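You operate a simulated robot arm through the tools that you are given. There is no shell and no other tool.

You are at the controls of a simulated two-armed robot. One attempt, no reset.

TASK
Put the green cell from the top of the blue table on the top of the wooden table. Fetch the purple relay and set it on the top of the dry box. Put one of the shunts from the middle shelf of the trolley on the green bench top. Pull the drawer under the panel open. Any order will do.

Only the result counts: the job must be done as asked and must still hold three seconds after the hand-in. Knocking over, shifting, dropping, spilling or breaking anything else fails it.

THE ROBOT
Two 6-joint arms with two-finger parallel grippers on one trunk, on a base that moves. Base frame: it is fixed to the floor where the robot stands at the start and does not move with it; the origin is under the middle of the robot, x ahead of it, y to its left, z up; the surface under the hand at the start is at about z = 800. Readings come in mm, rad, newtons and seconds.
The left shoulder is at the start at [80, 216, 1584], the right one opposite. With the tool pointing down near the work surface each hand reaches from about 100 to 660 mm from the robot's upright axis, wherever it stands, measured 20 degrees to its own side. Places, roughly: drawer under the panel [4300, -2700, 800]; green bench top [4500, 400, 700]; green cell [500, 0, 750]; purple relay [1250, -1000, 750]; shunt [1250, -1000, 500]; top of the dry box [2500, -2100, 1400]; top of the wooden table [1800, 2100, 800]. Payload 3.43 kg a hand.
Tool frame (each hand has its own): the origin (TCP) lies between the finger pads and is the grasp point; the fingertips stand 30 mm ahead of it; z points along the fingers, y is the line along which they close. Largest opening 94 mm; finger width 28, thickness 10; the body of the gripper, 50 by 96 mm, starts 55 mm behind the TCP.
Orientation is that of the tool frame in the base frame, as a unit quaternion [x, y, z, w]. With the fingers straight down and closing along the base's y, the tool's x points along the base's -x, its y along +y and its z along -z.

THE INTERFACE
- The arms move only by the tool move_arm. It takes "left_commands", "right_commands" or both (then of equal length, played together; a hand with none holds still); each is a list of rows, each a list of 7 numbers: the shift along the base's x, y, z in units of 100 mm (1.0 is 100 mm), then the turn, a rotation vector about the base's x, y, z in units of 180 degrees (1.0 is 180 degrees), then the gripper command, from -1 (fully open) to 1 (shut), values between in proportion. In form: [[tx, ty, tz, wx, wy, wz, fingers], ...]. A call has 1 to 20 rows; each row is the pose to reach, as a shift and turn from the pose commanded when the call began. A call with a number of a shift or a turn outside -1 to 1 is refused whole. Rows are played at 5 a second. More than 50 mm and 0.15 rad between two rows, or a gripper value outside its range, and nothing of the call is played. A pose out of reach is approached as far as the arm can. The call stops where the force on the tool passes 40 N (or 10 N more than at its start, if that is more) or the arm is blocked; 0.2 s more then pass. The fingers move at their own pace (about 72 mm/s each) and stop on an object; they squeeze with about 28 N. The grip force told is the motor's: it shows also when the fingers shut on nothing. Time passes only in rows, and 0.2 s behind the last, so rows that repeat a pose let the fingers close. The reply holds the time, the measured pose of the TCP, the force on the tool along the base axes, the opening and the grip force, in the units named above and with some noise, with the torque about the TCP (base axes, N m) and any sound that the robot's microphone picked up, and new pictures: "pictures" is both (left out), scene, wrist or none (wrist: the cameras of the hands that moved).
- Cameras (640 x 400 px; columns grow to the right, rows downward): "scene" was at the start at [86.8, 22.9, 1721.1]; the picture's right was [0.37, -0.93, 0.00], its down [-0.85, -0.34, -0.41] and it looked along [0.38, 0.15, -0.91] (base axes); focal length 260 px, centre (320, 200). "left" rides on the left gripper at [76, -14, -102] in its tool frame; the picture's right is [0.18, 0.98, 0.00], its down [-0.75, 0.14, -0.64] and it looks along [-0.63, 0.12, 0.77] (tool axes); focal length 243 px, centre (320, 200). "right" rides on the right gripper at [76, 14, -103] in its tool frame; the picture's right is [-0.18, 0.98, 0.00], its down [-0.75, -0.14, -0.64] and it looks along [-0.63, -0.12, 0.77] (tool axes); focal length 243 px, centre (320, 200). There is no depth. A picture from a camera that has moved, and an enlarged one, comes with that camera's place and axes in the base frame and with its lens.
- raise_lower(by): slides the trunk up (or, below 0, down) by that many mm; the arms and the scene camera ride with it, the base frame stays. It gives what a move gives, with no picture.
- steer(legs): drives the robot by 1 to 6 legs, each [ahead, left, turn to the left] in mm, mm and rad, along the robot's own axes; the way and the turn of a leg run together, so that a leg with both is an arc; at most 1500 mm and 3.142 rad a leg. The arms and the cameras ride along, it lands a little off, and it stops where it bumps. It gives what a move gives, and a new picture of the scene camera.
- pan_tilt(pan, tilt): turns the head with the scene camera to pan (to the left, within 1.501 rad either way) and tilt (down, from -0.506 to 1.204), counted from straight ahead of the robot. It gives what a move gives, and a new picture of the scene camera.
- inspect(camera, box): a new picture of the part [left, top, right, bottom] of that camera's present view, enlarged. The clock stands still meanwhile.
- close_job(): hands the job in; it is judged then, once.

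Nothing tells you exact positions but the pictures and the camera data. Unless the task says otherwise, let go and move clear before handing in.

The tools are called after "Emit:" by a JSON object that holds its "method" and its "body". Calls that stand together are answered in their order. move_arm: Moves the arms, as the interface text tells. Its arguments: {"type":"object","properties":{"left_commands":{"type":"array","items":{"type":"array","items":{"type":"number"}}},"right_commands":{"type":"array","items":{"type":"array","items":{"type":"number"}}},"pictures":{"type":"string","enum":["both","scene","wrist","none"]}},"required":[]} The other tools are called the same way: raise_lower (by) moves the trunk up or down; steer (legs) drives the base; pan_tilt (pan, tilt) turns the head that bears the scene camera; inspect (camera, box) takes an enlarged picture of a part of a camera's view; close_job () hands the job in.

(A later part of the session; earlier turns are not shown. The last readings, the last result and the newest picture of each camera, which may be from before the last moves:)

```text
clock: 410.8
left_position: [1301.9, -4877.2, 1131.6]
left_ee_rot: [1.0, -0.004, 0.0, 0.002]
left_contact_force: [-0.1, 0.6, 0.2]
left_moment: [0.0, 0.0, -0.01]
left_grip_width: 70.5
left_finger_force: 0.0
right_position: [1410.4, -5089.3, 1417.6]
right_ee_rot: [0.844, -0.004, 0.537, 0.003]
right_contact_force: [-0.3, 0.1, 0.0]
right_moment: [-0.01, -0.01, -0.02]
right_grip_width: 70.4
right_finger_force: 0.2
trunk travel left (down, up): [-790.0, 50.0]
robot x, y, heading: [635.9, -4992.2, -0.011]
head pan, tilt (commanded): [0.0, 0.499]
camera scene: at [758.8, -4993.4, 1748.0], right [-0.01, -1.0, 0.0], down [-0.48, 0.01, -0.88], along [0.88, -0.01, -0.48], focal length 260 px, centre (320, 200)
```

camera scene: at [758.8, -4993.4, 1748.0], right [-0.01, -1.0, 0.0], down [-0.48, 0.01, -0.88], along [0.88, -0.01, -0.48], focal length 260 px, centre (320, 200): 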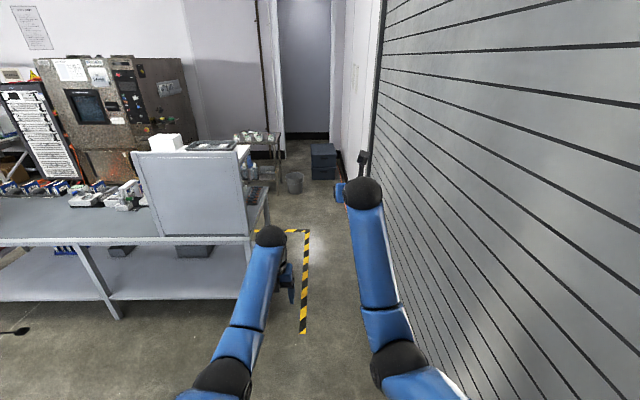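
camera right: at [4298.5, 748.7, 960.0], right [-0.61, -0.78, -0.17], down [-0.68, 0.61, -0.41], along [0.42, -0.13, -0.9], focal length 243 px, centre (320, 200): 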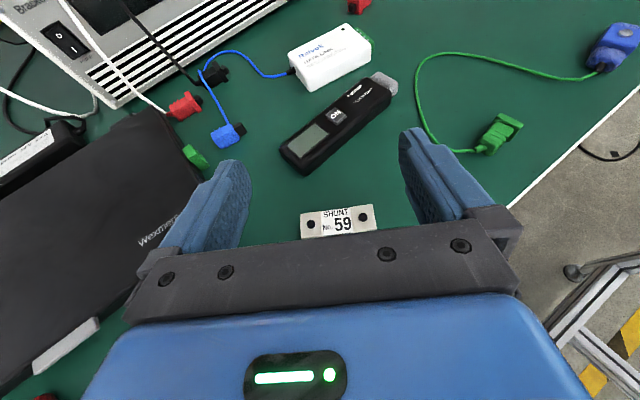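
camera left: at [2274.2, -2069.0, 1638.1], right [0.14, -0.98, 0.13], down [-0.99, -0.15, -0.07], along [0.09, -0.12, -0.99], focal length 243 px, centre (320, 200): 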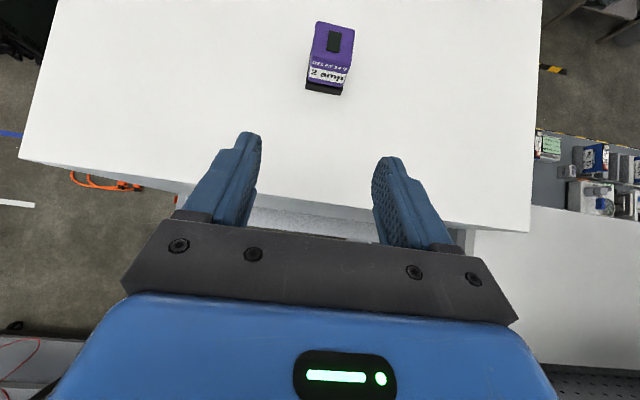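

The lane is clear ahead. Driving forward through the gap in stages.

Emit:
{"method": "steer", "body": {"legs": [[0, -15, 0.011], [900, 0, 0]]}}

Emit:
{"method": "steer", "body": {"legs": [[0, 0, 0.0], [600, 0, 0]]}}

```text
clock: 415.9
left_position: [2201.2, -4879.4, 1131.8]
left_ee_rot: [1.0, 0.004, 0.001, 0.001]
left_contact_force: [-0.4, -0.5, 0.3]
left_moment: [0.03, -0.01, 0.0]
left_grip_width: 70.4
left_finger_force: 0.1
right_position: [2315.1, -5090.9, 1420.3]
right_ee_rot: [0.843, 0.001, 0.538, 0.001]
right_contact_force: [-1.0, -0.4, 0.3]
right_moment: [0.01, 0.0, 0.0]
right_grip_width: 70.6
right_finger_force: 0.0
trunk travel left (down, up): [-790.0, 50.0]
robot x, y, heading: [1535.8, -5005.6, 0.003]
head pan, tilt (commanded): [0.0, 0.499]
camera scene: at [1660.6, -5004.3, 1748.2], right [0.0, -1.0, 0.0], down [-0.48, 0.0, -0.88], along [0.88, 0.0, -0.48], focal length 260 px, centre (320, 200)
```

scene: 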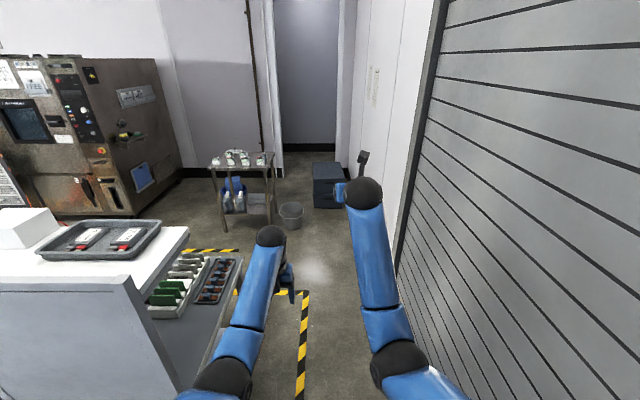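

```text
clock: 419.6
left_position: [2800.7, -4882.5, 1132.6]
left_ee_rot: [1.0, 0.0, 0.0, 0.002]
left_contact_force: [-0.2, -0.2, -0.1]
left_moment: [0.01, -0.01, 0.01]
left_grip_width: 70.6
left_finger_force: 0.1
right_position: [2912.5, -5094.9, 1418.3]
right_ee_rot: [0.843, -0.002, 0.537, 0.002]
right_contact_force: [1.2, -0.3, -0.2]
right_moment: [0.01, -0.01, -0.04]
right_grip_width: 70.7
right_finger_force: 0.2
trunk travel left (down, up): [-790.0, 50.0]
robot x, y, heading: [2137.9, -5004.1, -0.002]
head pan, tilt (commanded): [0.0, 0.499]
camera scene: at [2258.0, -5004.7, 1748.2], right [0.0, -1.0, 0.0], down [-0.48, 0.0, -0.88], along [0.88, 0.0, -0.48], focal length 260 px, centre (320, 200)
```

scene: 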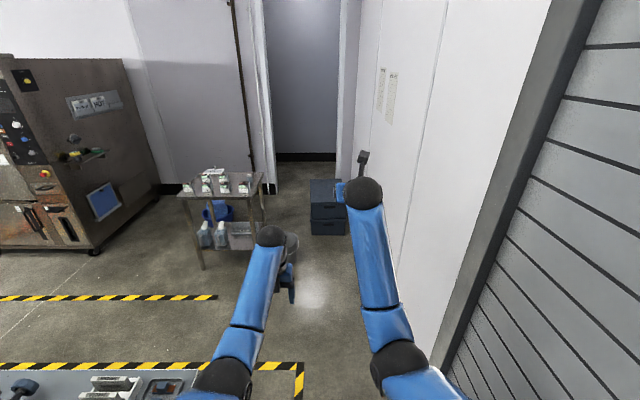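

Clear ahead; the oven is on the left. I go on to x≈3250 and then slide north behind the bench.

Emit:
{"method": "steer", "body": {"legs": [[1100, 0, 0]]}}

Emit:
{"method": "pan_tilt", "body": {"pan": 1.0, "tilt": 0.45}}

```text
clock: 425.1
left_position: [3882.3, -4907.0, 1132.9]
left_ee_rot: [1.0, -0.009, 0.002, 0.002]
left_contact_force: [-0.1, 1.4, -0.7]
left_moment: [0.03, -0.02, 0.0]
left_grip_width: 70.4
left_finger_force: 0.1
right_position: [3988.4, -5120.7, 1417.7]
right_ee_rot: [0.844, -0.008, 0.537, 0.006]
right_contact_force: [-0.3, -0.4, 0.3]
right_moment: [-0.02, 0.0, 0.01]
right_grip_width: 70.6
right_finger_force: 0.1
trunk travel left (down, up): [-790.0, 50.0]
robot x, y, heading: [3214.9, -5016.6, -0.019]
head pan, tilt (commanded): [0.0, 0.499]
camera scene: at [3336.6, -5018.9, 1748.1], right [-0.02, -1.0, 0.0], down [-0.48, 0.01, -0.88], along [0.88, -0.02, -0.48], focal length 260 px, centre (320, 200)
```

scene: 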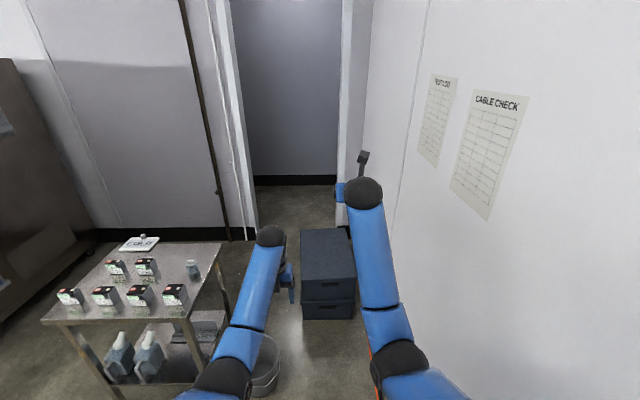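

```text
clock: 426.4
left_position: [3881.7, -4907.5, 1131.2]
left_ee_rot: [1.0, -0.009, 0.0, 0.003]
left_contact_force: [-0.5, 0.9, 0.7]
left_moment: [0.01, 0.01, -0.04]
left_grip_width: 70.7
left_finger_force: 0.1
right_position: [3990.3, -5119.9, 1418.8]
right_ee_rot: [0.844, -0.008, 0.537, 0.006]
right_contact_force: [0.5, 1.3, -0.6]
right_moment: [-0.01, 0.01, 0.02]
right_grip_width: 70.2
right_finger_force: 0.0
trunk travel left (down, up): [-790.0, 50.0]
robot x, y, heading: [3212.2, -5016.6, -0.022]
head pan, tilt (commanded): [1.0, 0.45]
camera scene: at [3298.2, -4940.8, 1752.5], right [0.83, -0.56, 0.0], down [-0.24, -0.36, -0.9], along [0.5, 0.75, -0.44], focal length 260 px, centre (320, 200)
```

scene: 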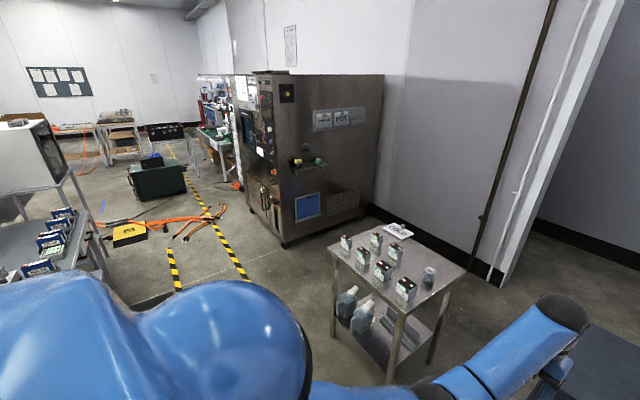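

The oven's front is ahead on the left, with a low cart before it. I slide north in stages, staying at x≈3150.

Emit:
{"method": "steer", "body": {"legs": [[-60, 0, 0.022], [0, 1200, 0]]}}

Emit:
{"method": "steer", "body": {"legs": [[0, 950, 0]]}}

Emit:
{"method": "pan_tilt", "body": {"pan": 0.2, "tilt": 0.5}}

```text
clock: 432.9
left_position: [3814.7, -3721.7, 1132.6]
left_ee_rot: [1.0, 0.003, 0.0, 0.001]
left_contact_force: [0.4, 0.1, 0.2]
left_moment: [0.0, -0.01, 0.01]
left_grip_width: 70.5
left_finger_force: 0.1
right_position: [3928.7, -3933.5, 1419.1]
right_ee_rot: [0.844, 0.001, 0.536, 0.0]
right_contact_force: [0.3, -0.2, -0.3]
right_moment: [-0.01, 0.0, -0.01]
right_grip_width: 70.3
right_finger_force: 0.0
trunk travel left (down, up): [-790.0, 50.0]
robot x, y, heading: [3152.6, -3847.2, 0.002]
head pan, tilt (commanded): [1.0, 0.45]
camera scene: at [3233.3, -3770.1, 1752.5], right [0.84, -0.54, 0.0], down [-0.23, -0.37, -0.9], along [0.48, 0.76, -0.43], focal length 260 px, centre (320, 200)
```

scene: 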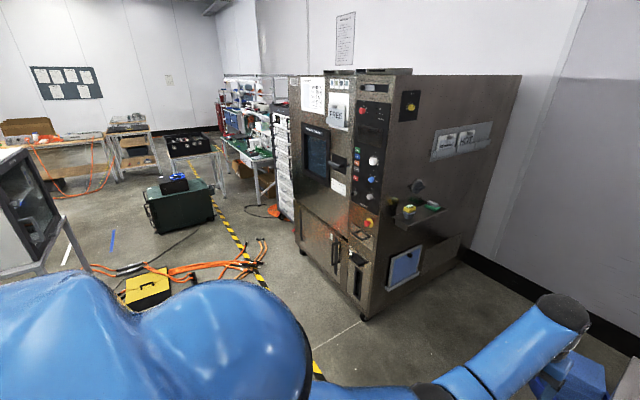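

```text
clock: 438.0
left_position: [3825.0, -2762.4, 1130.9]
left_ee_rot: [1.0, -0.008, -0.001, 0.001]
left_contact_force: [-0.2, 0.4, -1.0]
left_moment: [0.01, 0.0, 0.02]
left_grip_width: 70.4
left_finger_force: 0.1
right_position: [3933.0, -2976.6, 1418.4]
right_ee_rot: [0.844, -0.009, 0.537, 0.006]
right_contact_force: [-0.7, -0.3, 0.9]
right_moment: [0.02, 0.0, 0.03]
right_grip_width: 70.5
right_finger_force: 0.1
trunk travel left (down, up): [-790.0, 50.0]
robot x, y, heading: [3157.4, -2873.7, -0.017]
head pan, tilt (commanded): [1.0, 0.45]
camera scene: at [3242.1, -2798.3, 1752.5], right [0.83, -0.56, 0.0], down [-0.24, -0.36, -0.9], along [0.5, 0.75, -0.43], focal length 260 px, centre (320, 200)
```

scene: 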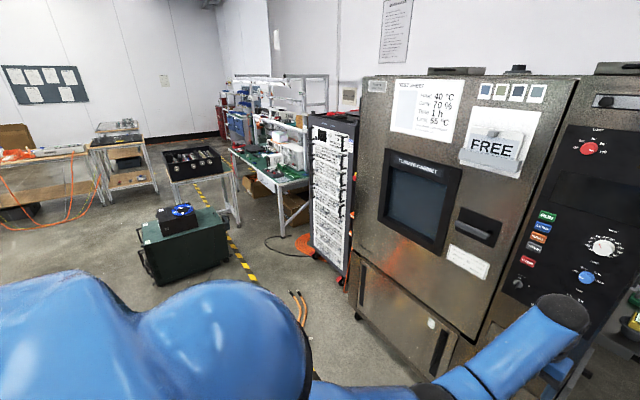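

```text
clock: 439.1
left_position: [3825.5, -2760.7, 1131.7]
left_ee_rot: [1.0, -0.008, 0.0, 0.002]
left_contact_force: [0.4, 0.3, -0.4]
left_moment: [0.0, 0.0, -0.04]
left_grip_width: 70.5
left_finger_force: 0.1
right_position: [3935.8, -2974.0, 1418.8]
right_ee_rot: [0.844, -0.008, 0.537, 0.006]
right_contact_force: [0.0, 0.0, 0.2]
right_moment: [0.02, 0.02, 0.02]
right_grip_width: 70.3
right_finger_force: 0.1
trunk travel left (down, up): [-790.0, 50.0]
robot x, y, heading: [3159.2, -2871.0, -0.015]
head pan, tilt (commanded): [0.201, 0.499]
camera scene: at [3280.6, -2856.4, 1748.0], right [0.18, -0.98, 0.0], down [-0.47, -0.09, -0.88], along [0.86, 0.16, -0.48], focal length 260 px, centre (320, 200)
```

scene: 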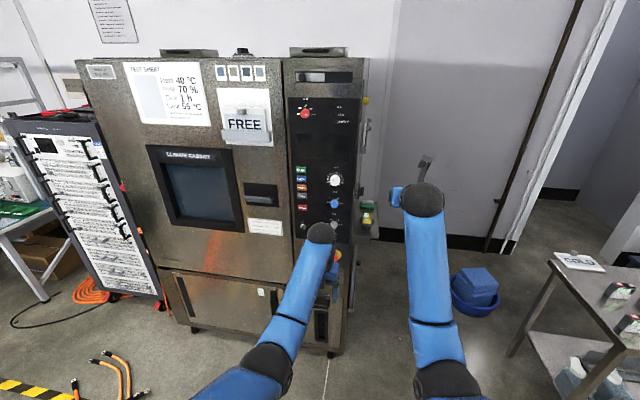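

I'm facing the oven. My left hand hides the spot below the panel, so I pull it back and look closely.

Emit:
{"method": "move_arm", "body": {"left_commands": [[-0.25, 0.1, -0.1, 0, 0, 0, -0.5], [-0.5, 0.2, -0.2, 0, 0, 0, -0.5], [-0.75, 0.3, -0.35, 0, 0, 0, -0.5], [-1, 0.4, -0.5, 0, 0, 0, -0.5]], "pictures": "none"}}

Emit:
{"method": "move_arm", "body": {"left_commands": [[-0.25, 0.1, -0.1, 0, 0, 0, -0.5], [-0.5, 0.2, -0.25, 0, 0, 0, -0.5], [-0.75, 0.3, -0.4, 0, 0, 0, -0.5], [-1, 0.4, -0.6, 0, 0, 0, -0.5]], "pictures": "scene"}}

Emit:
{"method": "inspect", "body": {"camera": "scene", "box": [240, 140, 400, 360]}}

```text
clock: 440.1
left_position: [3743.8, -2731.9, 1051.9]
left_ee_rot: [1.0, -0.005, 0.001, 0.002]
left_contact_force: [-0.3, 0.2, 0.6]
left_moment: [0.03, -0.02, 0.02]
left_grip_width: 70.4
left_finger_force: 0.1
left hand out of reach, approached as far as the arm can: row 1, 2, 3, 4
right_position: [3933.1, -2975.7, 1419.0]
right_ee_rot: [0.844, -0.008, 0.537, 0.007]
right_contact_force: [0.5, -0.8, 0.2]
right_moment: [-0.01, 0.01, 0.02]
right_grip_width: 70.6
right_finger_force: 0.0
trunk travel left (down, up): [-790.0, 50.0]
robot x, y, heading: [3158.1, -2872.4, -0.02]
head pan, tilt (commanded): [0.201, 0.499]
```

```text
clock: 441.1
left_position: [3636.9, -2714.0, 994.0]
left_ee_rot: [1.0, -0.004, 0.001, 0.001]
left_contact_force: [-0.5, 0.2, -1.1]
left_moment: [0.01, -0.01, 0.0]
left_grip_width: 70.5
left_finger_force: 0.1
left hand out of reach, approached as far as the arm can: row 1, 2, 3, 4
right_position: [3932.6, -2975.5, 1419.5]
right_ee_rot: [0.844, -0.008, 0.536, 0.006]
right_contact_force: [-0.8, -0.1, 0.1]
right_moment: [-0.03, 0.0, 0.02]
right_grip_width: 70.8
right_finger_force: 0.0
trunk travel left (down, up): [-790.0, 50.0]
robot x, y, heading: [3159.2, -2872.3, -0.02]
head pan, tilt (commanded): [0.201, 0.499]
camera scene: at [3279.5, -2856.2, 1748.1], right [0.18, -0.98, 0.0], down [-0.47, -0.09, -0.88], along [0.86, 0.16, -0.48], focal length 260 px, centre (320, 200)
```

scene: 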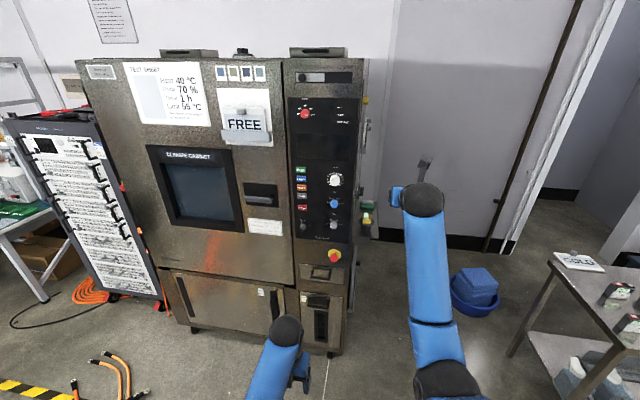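

```text
1.82 times, centred on (320, 250) of scene
camera zoom: at [3279.5, -2856.2, 1748.1], right [0.18, -0.98, 0.0], down [-0.47, -0.09, -0.88], along [0.86, 0.16, -0.48], focal length 473 px, centre (320, 109)
```

zoom: 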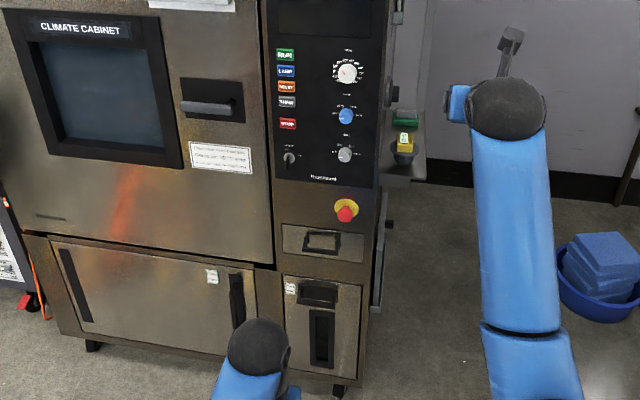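

Under the control panel there's a small drawer front with a handle. I zoom in on it.

Emit:
{"method": "inspect", "body": {"camera": "scene", "box": [290, 240, 370, 290]}}

```text
8.00 times, centred on (330, 265) of scene
camera zoom: at [3279.5, -2856.2, 1748.1], right [0.18, -0.98, 0.0], down [-0.47, -0.09, -0.88], along [0.86, 0.16, -0.48], focal length 2082 px, centre (240, -320)
```

zoom: 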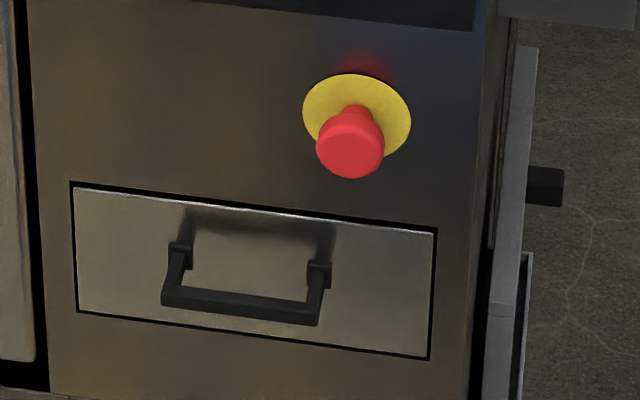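

It's a drawer about 240 × 115 mm with a bar handle: the bar runs along y from about -2630 to -2730 at x≈4252, z≈747, roughly 38 mm proud of the front. I'll grip it with the left hand held horizontal, fingers closing vertically. First I draw the right arm back.

Emit:
{"method": "move_arm", "body": {"right_commands": [[-0.25, -0.05, -0.2, 0, 0, 0, -0.5], [-0.5, -0.1, -0.4, 0, 0, 0, -0.5], [-0.75, -0.15, -0.6, 0, 0, 0, -0.5], [-1, -0.2, -0.8, 0, 0, 0, -0.5]], "pictures": "none"}}

Emit:
{"method": "move_arm", "body": {"right_commands": [[-0.25, -0.05, -0.2, 0, 0, 0, -0.5], [-0.5, -0.1, -0.4, 0, 0, 0, -0.5], [-0.75, -0.15, -0.6, 0, 0, 0, -0.5], [-1, -0.2, -0.8, 0, 0, 0, -0.5]], "pictures": "none"}}

Emit:
{"method": "move_arm", "body": {"right_commands": [[-0.25, -0.05, -0.2, 0, 0, 0, -0.5], [-0.5, -0.1, -0.4, 0, 0, 0, -0.5], [-0.75, -0.15, -0.6, 0, 0, 0, -0.5], [-1, -0.2, -0.8, 0, 0, 0, -0.5]], "pictures": "none"}}

Emit:
{"method": "move_arm", "body": {"left_commands": [[0, 0, 0, 0, 0, 0.045, -0.5], [0, 0, 0, 0, 0, 0.09, -0.5], [0, 0, 0, 0, 0, 0.135, -0.5], [0, 0, 0, 0, 0, 0.18, -0.5], [0, 0, 0, 0, 0, 0.225, -0.5], [0, 0, 0, 0, 0, 0.27, -0.5], [0, 0, 0, 0, 0, 0.315, -0.5], [0, 0, 0, 0, 0, 0.36, -0.5], [0, 0, 0, 0, 0, 0.405, -0.5], [0, 0, 0, 0, 0, 0.45, -0.5], [0, 0, 0, 0, 0, 0.5, -0.5]], "pictures": "scene"}}

```text
clock: 442.1
left_position: [3634.8, -2715.4, 993.2]
left_ee_rot: [1.0, -0.004, 0.0, 0.0]
left_contact_force: [-0.1, -0.5, -0.4]
left_moment: [0.0, 0.02, 0.0]
left_grip_width: 70.4
left_finger_force: 0.1
right_position: [3833.3, -2996.0, 1338.3]
right_ee_rot: [0.844, -0.009, 0.536, 0.006]
right_contact_force: [-0.5, 0.0, 0.1]
right_moment: [-0.03, 0.03, -0.03]
right_grip_width: 70.6
right_finger_force: 0.1
trunk travel left (down, up): [-790.0, 50.0]
robot x, y, heading: [3160.3, -2872.3, -0.017]
head pan, tilt (commanded): [0.201, 0.499]
```

```text
clock: 443.1
left_position: [3637.0, -2715.7, 993.4]
left_ee_rot: [1.0, -0.003, 0.001, 0.001]
left_contact_force: [-0.5, 0.0, 0.0]
left_moment: [-0.01, 0.02, 0.03]
left_grip_width: 70.4
left_finger_force: 0.1
right_position: [3731.7, -3017.6, 1258.0]
right_ee_rot: [0.843, -0.008, 0.538, 0.006]
right_contact_force: [-0.5, 0.5, 0.8]
right_moment: [0.0, 0.0, -0.02]
right_grip_width: 70.6
right_finger_force: 0.1
trunk travel left (down, up): [-790.0, 50.0]
robot x, y, heading: [3158.7, -2874.8, -0.019]
head pan, tilt (commanded): [0.201, 0.499]
```

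```text
clock: 444.1
left_position: [3636.5, -2715.9, 993.3]
left_ee_rot: [1.0, -0.002, 0.001, 0.002]
left_contact_force: [0.9, 0.1, -0.2]
left_moment: [0.0, -0.06, -0.03]
left_grip_width: 70.7
left_finger_force: 0.2
right_position: [3632.0, -3036.9, 1176.4]
right_ee_rot: [0.843, -0.008, 0.537, 0.006]
right_contact_force: [0.0, 0.3, -0.2]
right_moment: [-0.03, 0.03, 0.01]
right_grip_width: 70.2
right_finger_force: 0.1
trunk travel left (down, up): [-790.0, 50.0]
robot x, y, heading: [3158.0, -2873.4, -0.019]
head pan, tilt (commanded): [0.201, 0.499]
```

```text
refused: row 11 steps farther than a row can; nothing moved
```

Emit:
{"method": "move_arm", "body": {"left_commands": [[0, 0, 0, 0, 0, 0.0455, -0.5], [0, 0, 0, 0, 0, 0.091, -0.5], [0, 0, 0, 0, 0, 0.1365, -0.5], [0, 0, 0, 0, 0, 0.182, -0.5], [0, 0, 0, 0, 0, 0.2275, -0.5], [0, 0, 0, 0, 0, 0.273, -0.5], [0, 0, 0, 0, 0, 0.3185, -0.5], [0, 0, 0, 0, 0, 0.364, -0.5], [0, 0, 0, 0, 0, 0.4095, -0.5], [0, 0, 0, 0, 0, 0.455, -0.5], [0, 0, 0, 0, 0, 0.5, -0.5]], "pictures": "none"}}

Emit:
{"method": "move_arm", "body": {"left_commands": [[0.1, 0, 0.05, 0, -0.045, 0, -0.5], [0.2, 0, 0.1, 0, -0.09, 0, -0.5], [0.3, 0, 0.15, 0, -0.135, 0, -0.5], [0.4, 0, 0.2, 0, -0.18, 0, -0.5], [0.5, 0, 0.25, 0, -0.225, 0, -0.5], [0.6, 0, 0.3, 0, -0.27, 0, -0.5], [0.7, 0, 0.35, 0, -0.315, 0, -0.5], [0.8, 0, 0.4, 0, -0.36, 0, -0.5], [0.9, 0, 0.45, 0, -0.405, 0, -0.5], [1, 0, 0.5, 0, -0.45, 0, -0.5], [1, 0, 0.5, 0, -0.495, 0, -0.5], [1, 0, 0.5, 0, -0.5, 0, -0.5]], "pictures": "both"}}

```text
clock: 446.5
left_position: [3637.0, -2714.2, 994.1]
left_ee_rot: [0.711, 0.703, 0.001, 0.002]
left_contact_force: [0.1, 0.6, 0.0]
left_moment: [-0.02, 0.0, 0.02]
left_grip_width: 70.6
left_finger_force: 0.1
right_position: [3633.5, -3035.8, 1176.1]
right_ee_rot: [0.844, -0.008, 0.537, 0.006]
right_contact_force: [-0.6, -0.4, 0.1]
right_moment: [0.02, 0.03, -0.01]
right_grip_width: 70.5
right_finger_force: 0.0
trunk travel left (down, up): [-790.0, 50.0]
robot x, y, heading: [3160.4, -2875.4, -0.02]
head pan, tilt (commanded): [0.201, 0.499]
```

```text
clock: 449.1
left_position: [3737.1, -2715.5, 1044.8]
left_ee_rot: [0.503, 0.495, 0.504, 0.498]
left_contact_force: [-0.4, -0.2, -0.3]
left_moment: [0.0, 0.02, 0.0]
left_grip_width: 70.6
left_finger_force: 0.1
right_position: [3632.8, -3035.9, 1175.0]
right_ee_rot: [0.844, -0.008, 0.536, 0.006]
right_contact_force: [-0.5, 0.8, 0.1]
right_moment: [0.01, -0.01, 0.04]
right_grip_width: 70.5
right_finger_force: 0.0
trunk travel left (down, up): [-790.0, 50.0]
robot x, y, heading: [3158.5, -2874.8, -0.018]
head pan, tilt (commanded): [0.201, 0.499]
camera scene: at [3280.0, -2856.4, 1748.0], right [0.18, -0.98, 0.0], down [-0.47, -0.09, -0.88], along [0.86, 0.16, -0.48], focal length 260 px, centre (320, 200)
camera left: at [3634.8, -2638.6, 1032.9], right [0.0, 0.17, 0.99], down [-0.64, -0.75, 0.13], along [0.77, -0.63, 0.11], focal length 243 px, centre (320, 200)
```

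scene: 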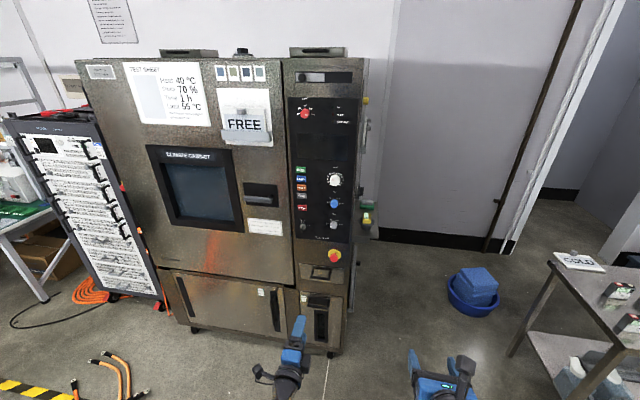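
left: 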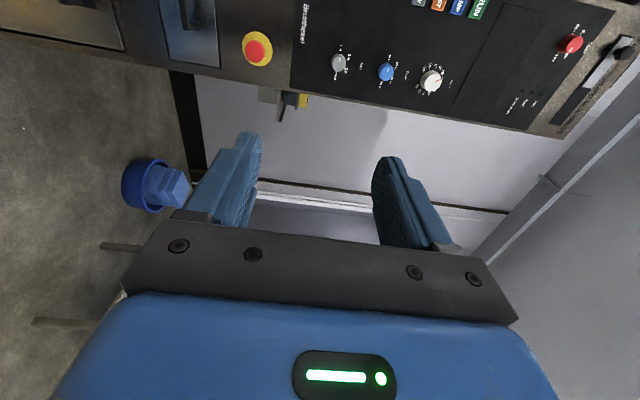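

The left hand is horizontal, fingers closing vertically. I lower the trunk 400 mm and bring the hand to the handle's height.

Emit:
{"method": "raise_lower", "body": {"by": -400}}

Emit:
{"method": "move_arm", "body": {"left_commands": [[0, 0.08, 0.25, 0, 0, 0, -1], [0, 0.15, 0.5, 0, 0, 0, -1], [0, 0.23, 0.75, 0, 0, 0, -1], [0, 0.3, 1, 0, 0, 0, -1], [0, 0.3, 1, 0, 0, 0, -1]], "pictures": "both"}}

```text
clock: 452.9
left_position: [3737.0, -2715.1, 646.6]
left_ee_rot: [0.503, 0.495, 0.505, 0.497]
left_contact_force: [-0.3, 0.3, 0.1]
left_moment: [-0.03, 0.0, 0.0]
left_grip_width: 70.5
left_finger_force: 0.0
right_position: [3632.3, -3036.3, 776.1]
right_ee_rot: [0.844, -0.009, 0.537, 0.007]
right_contact_force: [0.3, -0.7, 0.1]
right_moment: [0.01, -0.01, 0.04]
right_grip_width: 70.3
right_finger_force: 0.1
trunk travel left (down, up): [-390.0, 450.0]
robot x, y, heading: [3158.5, -2876.1, -0.023]
head pan, tilt (commanded): [0.201, 0.499]
```

```text
clock: 454.1
left_position: [3737.8, -2685.4, 746.8]
left_ee_rot: [0.503, 0.495, 0.504, 0.497]
left_contact_force: [0.5, -0.6, 1.0]
left_moment: [0.03, 0.02, 0.04]
left_grip_width: 93.9
left_finger_force: 0.1
right_position: [3632.9, -3036.0, 776.0]
right_ee_rot: [0.844, -0.009, 0.537, 0.006]
right_contact_force: [-0.5, -0.4, 1.0]
right_moment: [0.0, 0.02, 0.02]
right_grip_width: 70.5
right_finger_force: 0.0
trunk travel left (down, up): [-390.0, 450.0]
robot x, y, heading: [3157.6, -2873.5, -0.022]
head pan, tilt (commanded): [0.201, 0.499]
camera scene: at [3280.2, -2856.4, 1348.0], right [0.18, -0.98, 0.0], down [-0.47, -0.09, -0.88], along [0.86, 0.16, -0.48], focal length 260 px, centre (320, 200)
camera left: at [3634.5, -2608.6, 734.0], right [0.0, 0.17, 0.99], down [-0.64, -0.76, 0.13], along [0.77, -0.63, 0.11], focal length 243 px, centre (320, 200)
```

scene: 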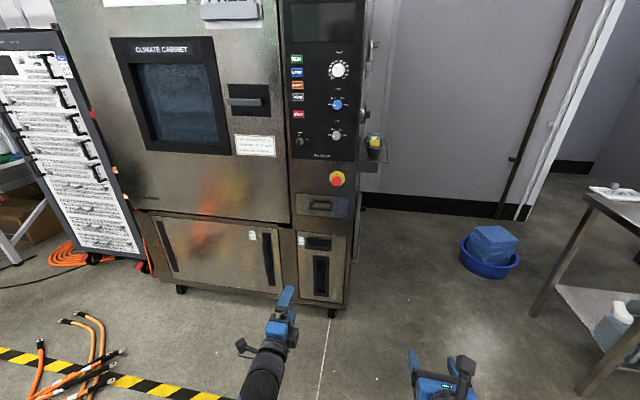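
left: 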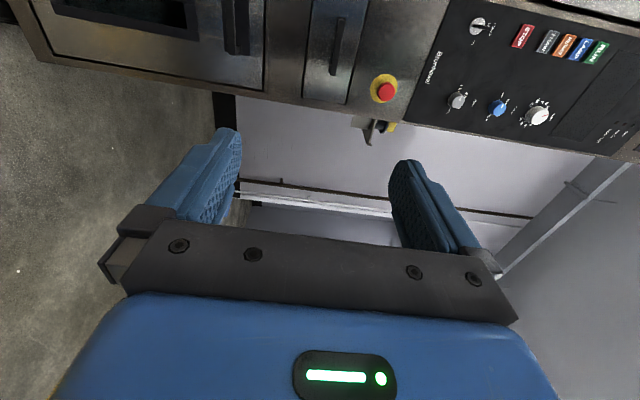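

Both cameras see the drawer now. I zoom in on each to fix the handle position.

Emit:
{"method": "inspect", "body": {"camera": "scene", "box": [280, 160, 360, 230]}}

Emit:
{"method": "inspect", "body": {"camera": "left", "box": [280, 0, 420, 110]}}

```text
5.71 times, centred on (320, 195) of scene
camera zoom: at [3280.2, -2856.4, 1348.0], right [0.18, -0.98, 0.0], down [-0.47, -0.09, -0.88], along [0.86, 0.16, -0.48], focal length 1487 px, centre (320, 229)
```

zoom: 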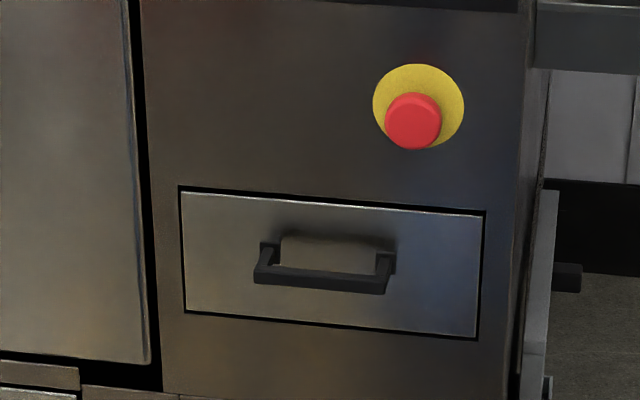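

```text
3.64 times, centred on (350, 55) of left
camera zoom: at [3634.5, -2608.6, 734.0], right [0.0, 0.17, 0.99], down [-0.64, -0.76, 0.13], along [0.77, -0.63, 0.11], focal length 882 px, centre (211, 727)
```

zoom: 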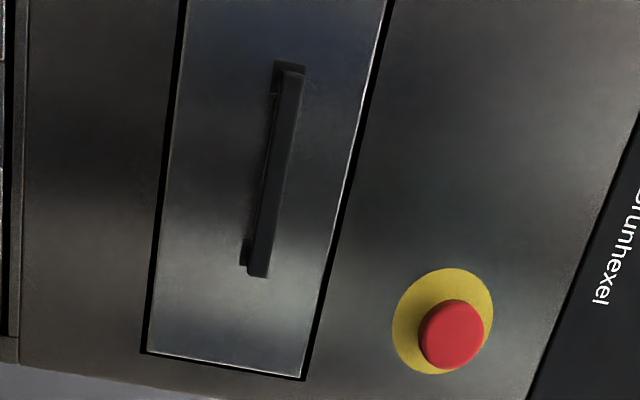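

The handle bar is at x≈4212, z≈787, y -2637…-2735; the drawer front plane is x≈4253. I square up, drive 270 mm closer, and raise the hand to z≈787.

Emit:
{"method": "steer", "body": {"legs": [[0, 0, 0.021], [270, 0, 0]]}}

Emit:
{"method": "move_arm", "body": {"left_commands": [[0, 0, 0.2, 0, 0, 0, -1], [0, 0, 0.4, 0, 0, 0, -1], [0, 0, 0.4, 0, 0, 0, -1]], "pictures": "both"}}

```text
clock: 456.3
left_position: [3989.3, -2671.0, 745.3]
left_ee_rot: [0.498, 0.501, 0.51, 0.491]
left_contact_force: [-0.6, 0.9, 0.1]
left_moment: [-0.04, 0.0, 0.05]
left_grip_width: 94.3
left_finger_force: 0.0
right_position: [3892.4, -3025.4, 776.0]
right_ee_rot: [0.844, 0.001, 0.537, 0.0]
right_contact_force: [1.1, 0.8, -0.2]
right_moment: [0.0, -0.03, -0.02]
right_grip_width: 70.2
right_finger_force: 0.1
trunk travel left (down, up): [-390.0, 450.0]
robot x, y, heading: [3416.4, -2870.8, -0.0]
head pan, tilt (commanded): [0.201, 0.499]
camera scene: at [3537.0, -2852.9, 1348.0], right [0.2, -0.98, 0.0], down [-0.47, -0.1, -0.88], along [0.86, 0.18, -0.48], focal length 260 px, centre (320, 200)
```

scene: 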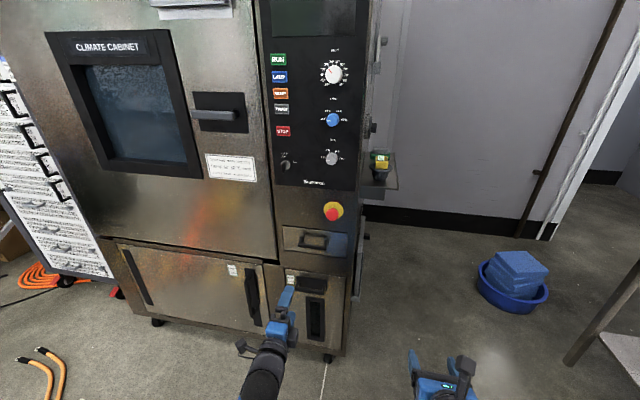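

```text
clock: 457.1
left_position: [3987.5, -2668.9, 787.1]
left_ee_rot: [0.497, 0.502, 0.511, 0.49]
left_contact_force: [-0.2, 0.0, -0.4]
left_moment: [-0.01, -0.01, 0.03]
left_grip_width: 93.8
left_finger_force: 0.0
right_position: [3893.6, -3023.5, 774.8]
right_ee_rot: [0.844, 0.002, 0.537, 0.0]
right_contact_force: [-1.3, -0.3, -0.1]
right_moment: [-0.01, 0.01, 0.0]
right_grip_width: 70.6
right_finger_force: 0.1
trunk travel left (down, up): [-390.0, 450.0]
robot x, y, heading: [3414.1, -2872.5, 0.003]
head pan, tilt (commanded): [0.201, 0.499]
camera scene: at [3536.2, -2852.8, 1348.0], right [0.2, -0.98, 0.0], down [-0.47, -0.1, -0.88], along [0.86, 0.18, -0.48], focal length 260 px, centre (320, 200)
camera left: at [3883.2, -2595.7, 773.9], right [-0.01, 0.17, 0.99], down [-0.62, -0.77, 0.13], along [0.78, -0.61, 0.11], focal length 243 px, centre (320, 200)
```

scene: 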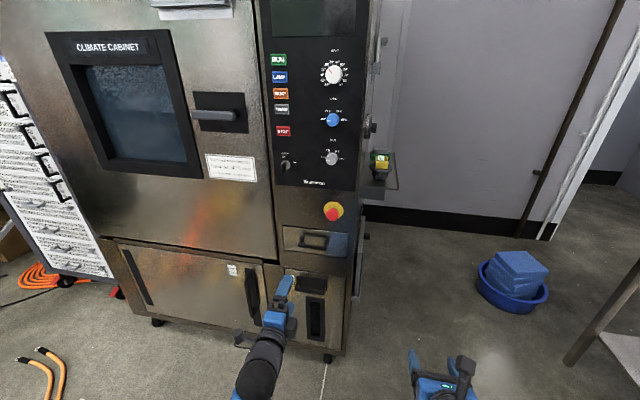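
left: 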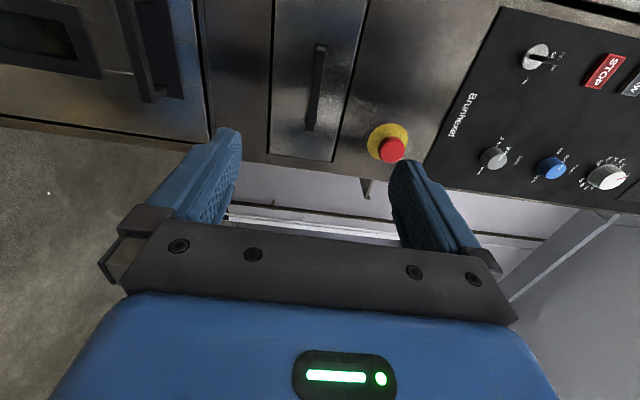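

Emit:
{"method": "inspect", "body": {"camera": "left", "box": [250, 20, 410, 170]}}

Emit:
{"method": "inspect", "body": {"camera": "scene", "box": [270, 190, 370, 270]}}

```text
2.67 times, centred on (330, 95) of left
camera zoom: at [3883.2, -2595.7, 773.9], right [-0.01, 0.17, 0.99], down [-0.62, -0.77, 0.13], along [0.78, -0.61, 0.11], focal length 647 px, centre (293, 480)
```

zoom: 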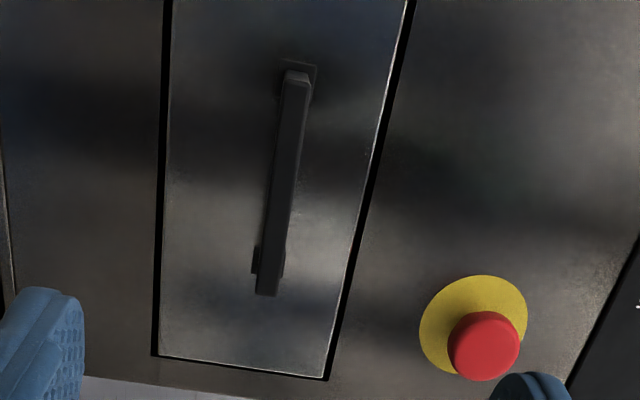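

```text
5.00 times, centred on (320, 230) of scene
camera zoom: at [3536.2, -2852.8, 1348.0], right [0.2, -0.98, 0.0], down [-0.47, -0.1, -0.88], along [0.86, 0.18, -0.48], focal length 1301 px, centre (320, 50)
```

zoom: 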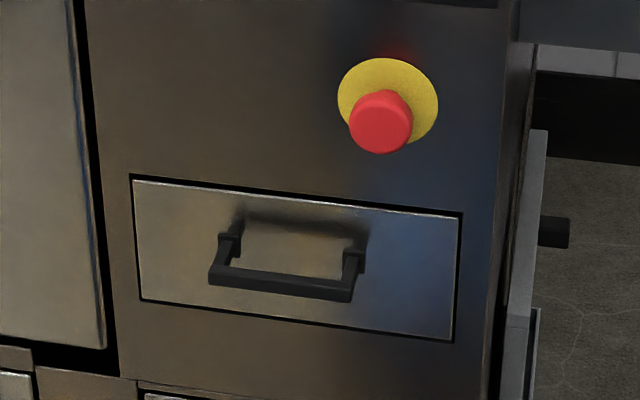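

The bar is confirmed at (4215, -2683, 785.5). Advancing with open fingers above and below it.

Emit:
{"method": "move_arm", "body": {"left_commands": [[0.25, -0.04, 0, 0, 0, -0.002, -1], [0.5, -0.08, -0.01, 0, 0, -0.004, -1], [0.75, -0.12, -0.01, 0, 0, -0.006, -1], [1, -0.14, -0.015, 0, 0, -0.0083, -1], [1, -0.14, -0.015, 0, 0, -0.0083, -1]], "pictures": "none"}}

Emit:
{"method": "move_arm", "body": {"left_commands": [[0.2, 0, 0, 0, 0, 0, -1], [0.4, 0, 0, 0, 0, 0, -1], [0.6, 0, 0, 0, 0, 0, -1], [0.75, 0, 0, 0, 0, 0, -1], [0.75, 0, 0, 0, 0, 0, -1]], "pictures": "both"}}

```text
clock: 458.3
left_position: [4089.8, -2683.4, 785.9]
left_ee_rot: [0.504, 0.494, 0.505, 0.497]
left_contact_force: [0.7, 0.1, -0.4]
left_moment: [-0.02, 0.01, 0.03]
left_grip_width: 94.1
left_finger_force: 0.1
right_position: [3891.8, -3023.8, 775.9]
right_ee_rot: [0.844, 0.002, 0.536, -0.001]
right_contact_force: [-0.3, 0.2, 0.5]
right_moment: [0.01, 0.02, -0.01]
right_grip_width: 70.6
right_finger_force: 0.1
trunk travel left (down, up): [-390.0, 450.0]
robot x, y, heading: [3419.0, -2876.7, 0.004]
head pan, tilt (commanded): [0.201, 0.499]
```

```text
clock: 459.5
left_position: [4165.7, -2683.8, 786.6]
left_ee_rot: [0.504, 0.495, 0.504, 0.498]
left_contact_force: [0.1, 0.7, -0.6]
left_moment: [0.02, -0.01, 0.03]
left_grip_width: 94.2
left_finger_force: 0.0
right_position: [3893.8, -3025.5, 776.1]
right_ee_rot: [0.844, 0.001, 0.537, 0.0]
right_contact_force: [0.0, -0.7, -0.1]
right_moment: [0.02, -0.03, 0.01]
right_grip_width: 70.3
right_finger_force: 0.1
trunk travel left (down, up): [-390.0, 450.0]
robot x, y, heading: [3414.5, -2871.2, 0.003]
head pan, tilt (commanded): [0.201, 0.499]
camera scene: at [3536.3, -2852.8, 1348.0], right [0.2, -0.98, 0.0], down [-0.47, -0.1, -0.88], along [0.86, 0.18, -0.48], focal length 260 px, centre (320, 200)
camera left: at [4062.9, -2606.6, 774.2], right [0.0, 0.17, 0.99], down [-0.64, -0.75, 0.13], along [0.76, -0.63, 0.11], focal length 243 px, centre (320, 200)
```

scene: 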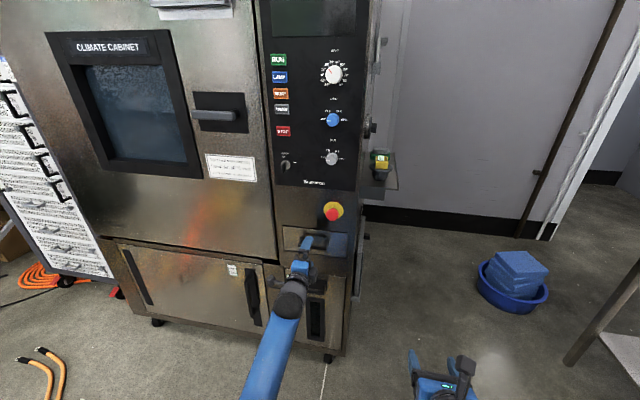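
left: 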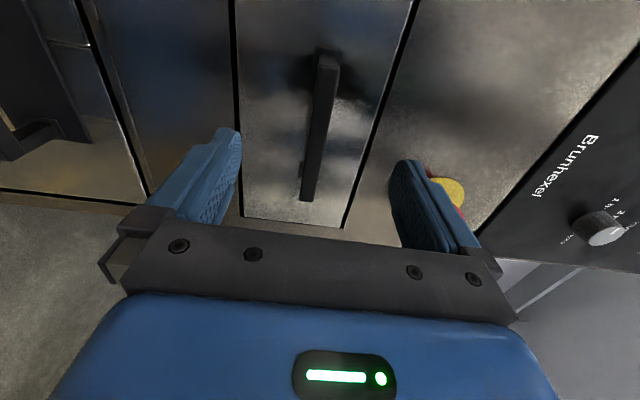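

The bar is centred between the fingers. Forward the last 38 mm and close.

Emit:
{"method": "move_arm", "body": {"left_commands": [[0.15, 0, 0, 0, 0, 0, -1], [0.3, 0, 0, 0, 0, 0, -1], [0.38, 0, 0, 0, 0, 0, -1], [0.38, 0, 0, 0, 0, 0, -1]], "pictures": "wrist"}}

Emit:
{"method": "move_arm", "body": {"left_commands": [[0, 0, 0, 0, 0, 0, -0.5], [0, 0, 0, 0, 0, 0, 0], [0, 0, 0, 0, 0, 0, 0.5], [0, 0, 0, 0, 0, 0, 1], [0, 0, 0, 0, 0, 0, 1], [0, 0, 0, 0, 0, 0, 1], [0, 0, 0, 0, 0, 0, 1]], "pictures": "wrist"}}

```text
clock: 460.5
left_position: [4201.8, -2685.2, 786.6]
left_ee_rot: [0.504, 0.494, 0.504, 0.498]
left_contact_force: [0.2, 0.0, 0.3]
left_moment: [-0.02, 0.04, 0.0]
left_grip_width: 93.9
left_finger_force: 0.2
right_position: [3892.9, -3024.9, 775.7]
right_ee_rot: [0.844, 0.002, 0.536, 0.0]
right_contact_force: [0.1, 0.5, -0.7]
right_moment: [0.01, 0.01, 0.02]
right_grip_width: 70.3
right_finger_force: 0.0
trunk travel left (down, up): [-390.0, 450.0]
robot x, y, heading: [3416.2, -2870.7, 0.006]
head pan, tilt (commanded): [0.201, 0.499]
camera left: at [4099.5, -2608.3, 773.6], right [0.0, 0.17, 0.99], down [-0.64, -0.75, 0.13], along [0.76, -0.63, 0.11], focal length 243 px, centre (320, 200)
```

left: 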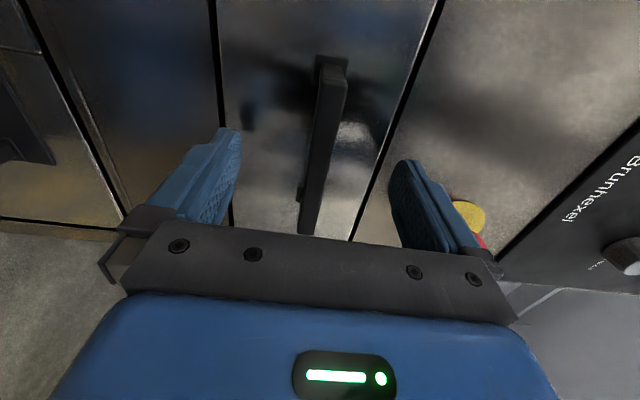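

```text
clock: 462.1
left_position: [4200.4, -2683.6, 785.7]
left_ee_rot: [0.505, 0.495, 0.503, 0.497]
left_contact_force: [-4.6, -2.3, -8.6]
left_moment: [-1.43, 0.1, -0.17]
left_grip_width: 12.3
left_finger_force: 45.1
right_position: [3893.0, -3024.6, 774.9]
right_ee_rot: [0.844, 0.001, 0.536, 0.001]
right_contact_force: [-0.5, 0.2, 0.3]
right_moment: [0.0, 0.01, 0.0]
right_grip_width: 70.8
right_finger_force: 0.0
trunk travel left (down, up): [-390.0, 450.0]
robot x, y, heading: [3419.6, -2869.7, 0.006]
head pan, tilt (commanded): [0.201, 0.499]
camera left: at [4099.5, -2608.3, 771.9], right [0.0, 0.17, 0.99], down [-0.64, -0.75, 0.13], along [0.76, -0.64, 0.11], focal length 243 px, centre (320, 200)
```

left: 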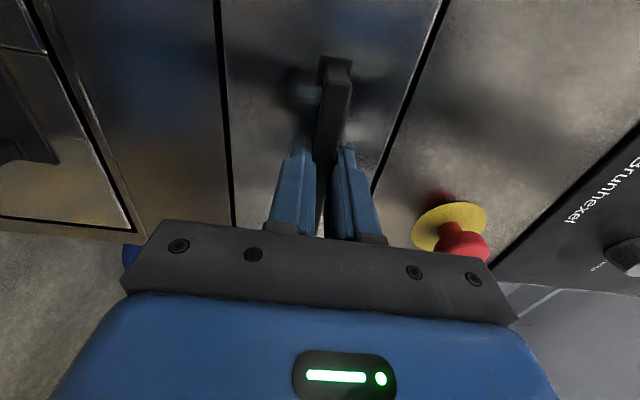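

The handle is gripped (12 mm bar). Now I pull straight back slowly.

Emit:
{"method": "move_arm", "body": {"left_commands": [[-0.1, 0, 0, 0, 0, 0, 1], [-0.2, 0, 0, 0, 0, 0, 1], [-0.3, 0, 0, 0, 0, 0, 1], [-0.4, 0, 0, 0, 0, 0, 1], [-0.5, 0, 0, 0, 0, 0, 1], [-0.6, 0, 0, 0, 0, 0, 1], [-0.7, 0, 0, 0, 0, 0, 1], [-0.8, 0, 0, 0, 0, 0, 1], [-0.9, 0, 0, 0, 0, 0, 1], [-1, 0, 0, 0, 0, 0, 1]], "pictures": "both"}}

```text
clock: 464.3
left_position: [4102.7, -2684.3, 786.2]
left_ee_rot: [0.503, 0.494, 0.504, 0.498]
left_contact_force: [0.0, 0.5, 0.4]
left_moment: [-1.24, 0.45, 0.23]
left_grip_width: 12.3
left_finger_force: 45.2
right_position: [3893.3, -3024.1, 776.0]
right_ee_rot: [0.844, 0.002, 0.536, 0.0]
right_contact_force: [-0.5, -0.1, 0.1]
right_moment: [-0.02, -0.03, -0.02]
right_grip_width: 70.4
right_finger_force: 0.1
trunk travel left (down, up): [-390.0, 450.0]
robot x, y, heading: [3414.6, -2874.3, 0.004]
head pan, tilt (commanded): [0.201, 0.499]
camera scene: at [3536.4, -2852.4, 1348.0], right [0.2, -0.98, 0.0], down [-0.47, -0.1, -0.88], along [0.86, 0.18, -0.48], focal length 260 px, centre (320, 200)
camera left: at [4000.5, -2608.4, 771.5], right [0.0, 0.17, 0.99], down [-0.64, -0.75, 0.13], along [0.76, -0.64, 0.11], focal length 243 px, centre (320, 200)
```

scene: 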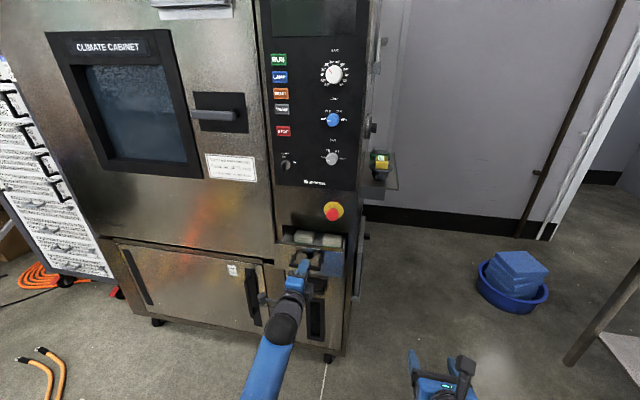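
left: 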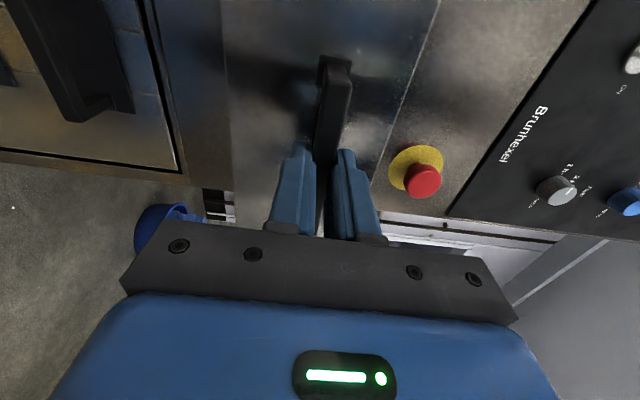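

The drawer is sliding open with almost no resistance. I keep pulling.

Emit:
{"method": "move_arm", "body": {"left_commands": [[-0.1, 0, 0, 0, 0, 0, 1], [-0.2, 0, 0, 0, 0, 0, 1], [-0.3, 0, 0, 0, 0, 0, 1], [-0.4, 0, 0, 0, 0, 0, 1], [-0.5, 0, 0, 0, 0, 0, 1], [-0.6, 0, 0, 0, 0, 0, 1], [-0.7, 0, 0, 0, 0, 0, 1], [-0.8, 0, 0, 0, 0, 0, 1], [-0.9, 0, 0, 0, 0, 0, 1], [-1, 0, 0, 0, 0, 0, 1]], "pictures": "both"}}

```text
clock: 466.6
left_position: [4009.6, -2686.8, 785.5]
left_ee_rot: [0.505, 0.494, 0.502, 0.499]
left_contact_force: [27.6, -1.5, -4.0]
left_moment: [-1.3, 0.57, 0.82]
left_grip_width: 12.3
left_finger_force: 44.2
right_position: [3897.4, -3025.1, 774.1]
right_ee_rot: [0.845, 0.0, 0.535, 0.001]
right_contact_force: [0.7, -0.5, -0.9]
right_moment: [-0.01, 0.01, -0.02]
right_grip_width: 70.6
right_finger_force: 0.1
trunk travel left (down, up): [-390.0, 450.0]
robot x, y, heading: [3419.2, -2870.3, 0.006]
head pan, tilt (commanded): [0.201, 0.499]
stopped in row 10 (left hand): the force on the tool passed its limit at 40 N (the readings are from after the stop); the commanded pose is now the measured one
camera scene: at [3544.0, -2852.1, 1347.4], right [0.2, -0.98, 0.0], down [-0.47, -0.1, -0.88], along [0.86, 0.18, -0.48], focal length 260 px, centre (320, 200)
camera left: at [3906.9, -2608.2, 771.6], right [0.0, 0.17, 0.98], down [-0.65, -0.75, 0.13], along [0.76, -0.64, 0.11], focal length 243 px, centre (320, 200)
```

scene: 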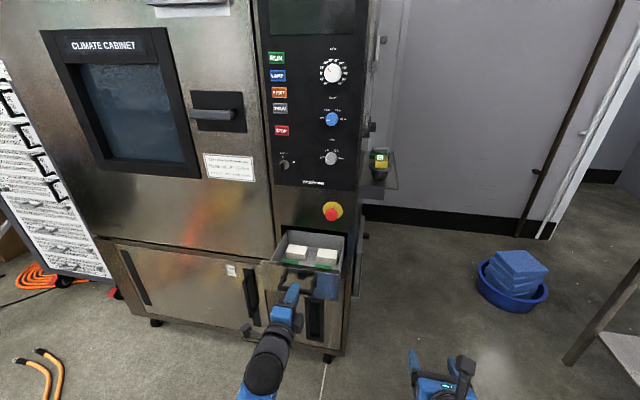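
left: 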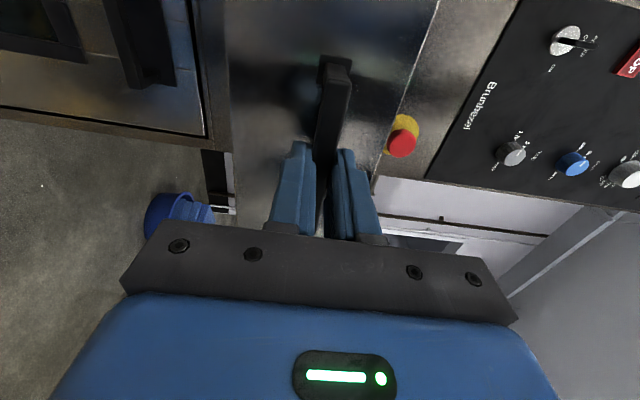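

The drawer has reached its end stop at about 190 mm open. I ease the tension slightly, open the fingers, and back away.

Emit:
{"method": "move_arm", "body": {"left_commands": [[0.03, 0, 0, 0, 0, 0, 1], [0.03, 0, 0, 0, 0, 0, 0.8], [0.03, 0, 0, 0, 0, 0, 0.4], [0.03, 0, 0, 0, 0, 0, -0.2], [0.03, 0, 0, 0, 0, 0, -0.8], [0.03, 0, 0, 0, 0, 0, -1], [0.03, 0, 0, 0, 0, 0, -1]], "pictures": "wrist"}}

```text
clock: 468.2
left_position: [4007.8, -2684.6, 788.5]
left_ee_rot: [0.503, 0.493, 0.505, 0.499]
left_contact_force: [0.0, 1.1, 0.6]
left_moment: [-0.01, 0.02, -0.02]
left_grip_width: 93.9
left_finger_force: 0.0
right_position: [3895.2, -3025.2, 776.1]
right_ee_rot: [0.844, 0.002, 0.536, 0.0]
right_contact_force: [0.0, 0.4, -0.8]
right_moment: [0.0, -0.03, 0.0]
right_grip_width: 70.4
right_finger_force: 0.0
trunk travel left (down, up): [-390.0, 450.0]
robot x, y, heading: [3418.1, -2876.8, -0.001]
head pan, tilt (commanded): [0.201, 0.499]
camera left: at [3905.0, -2607.9, 775.1], right [-0.01, 0.17, 0.99], down [-0.65, -0.75, 0.12], along [0.76, -0.64, 0.12], focal length 243 px, centre (320, 200)
```

left: 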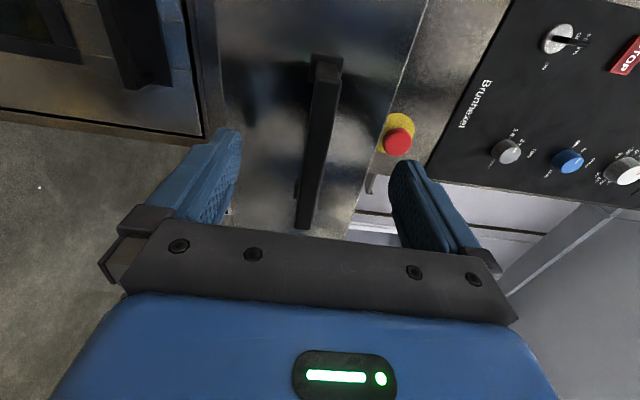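

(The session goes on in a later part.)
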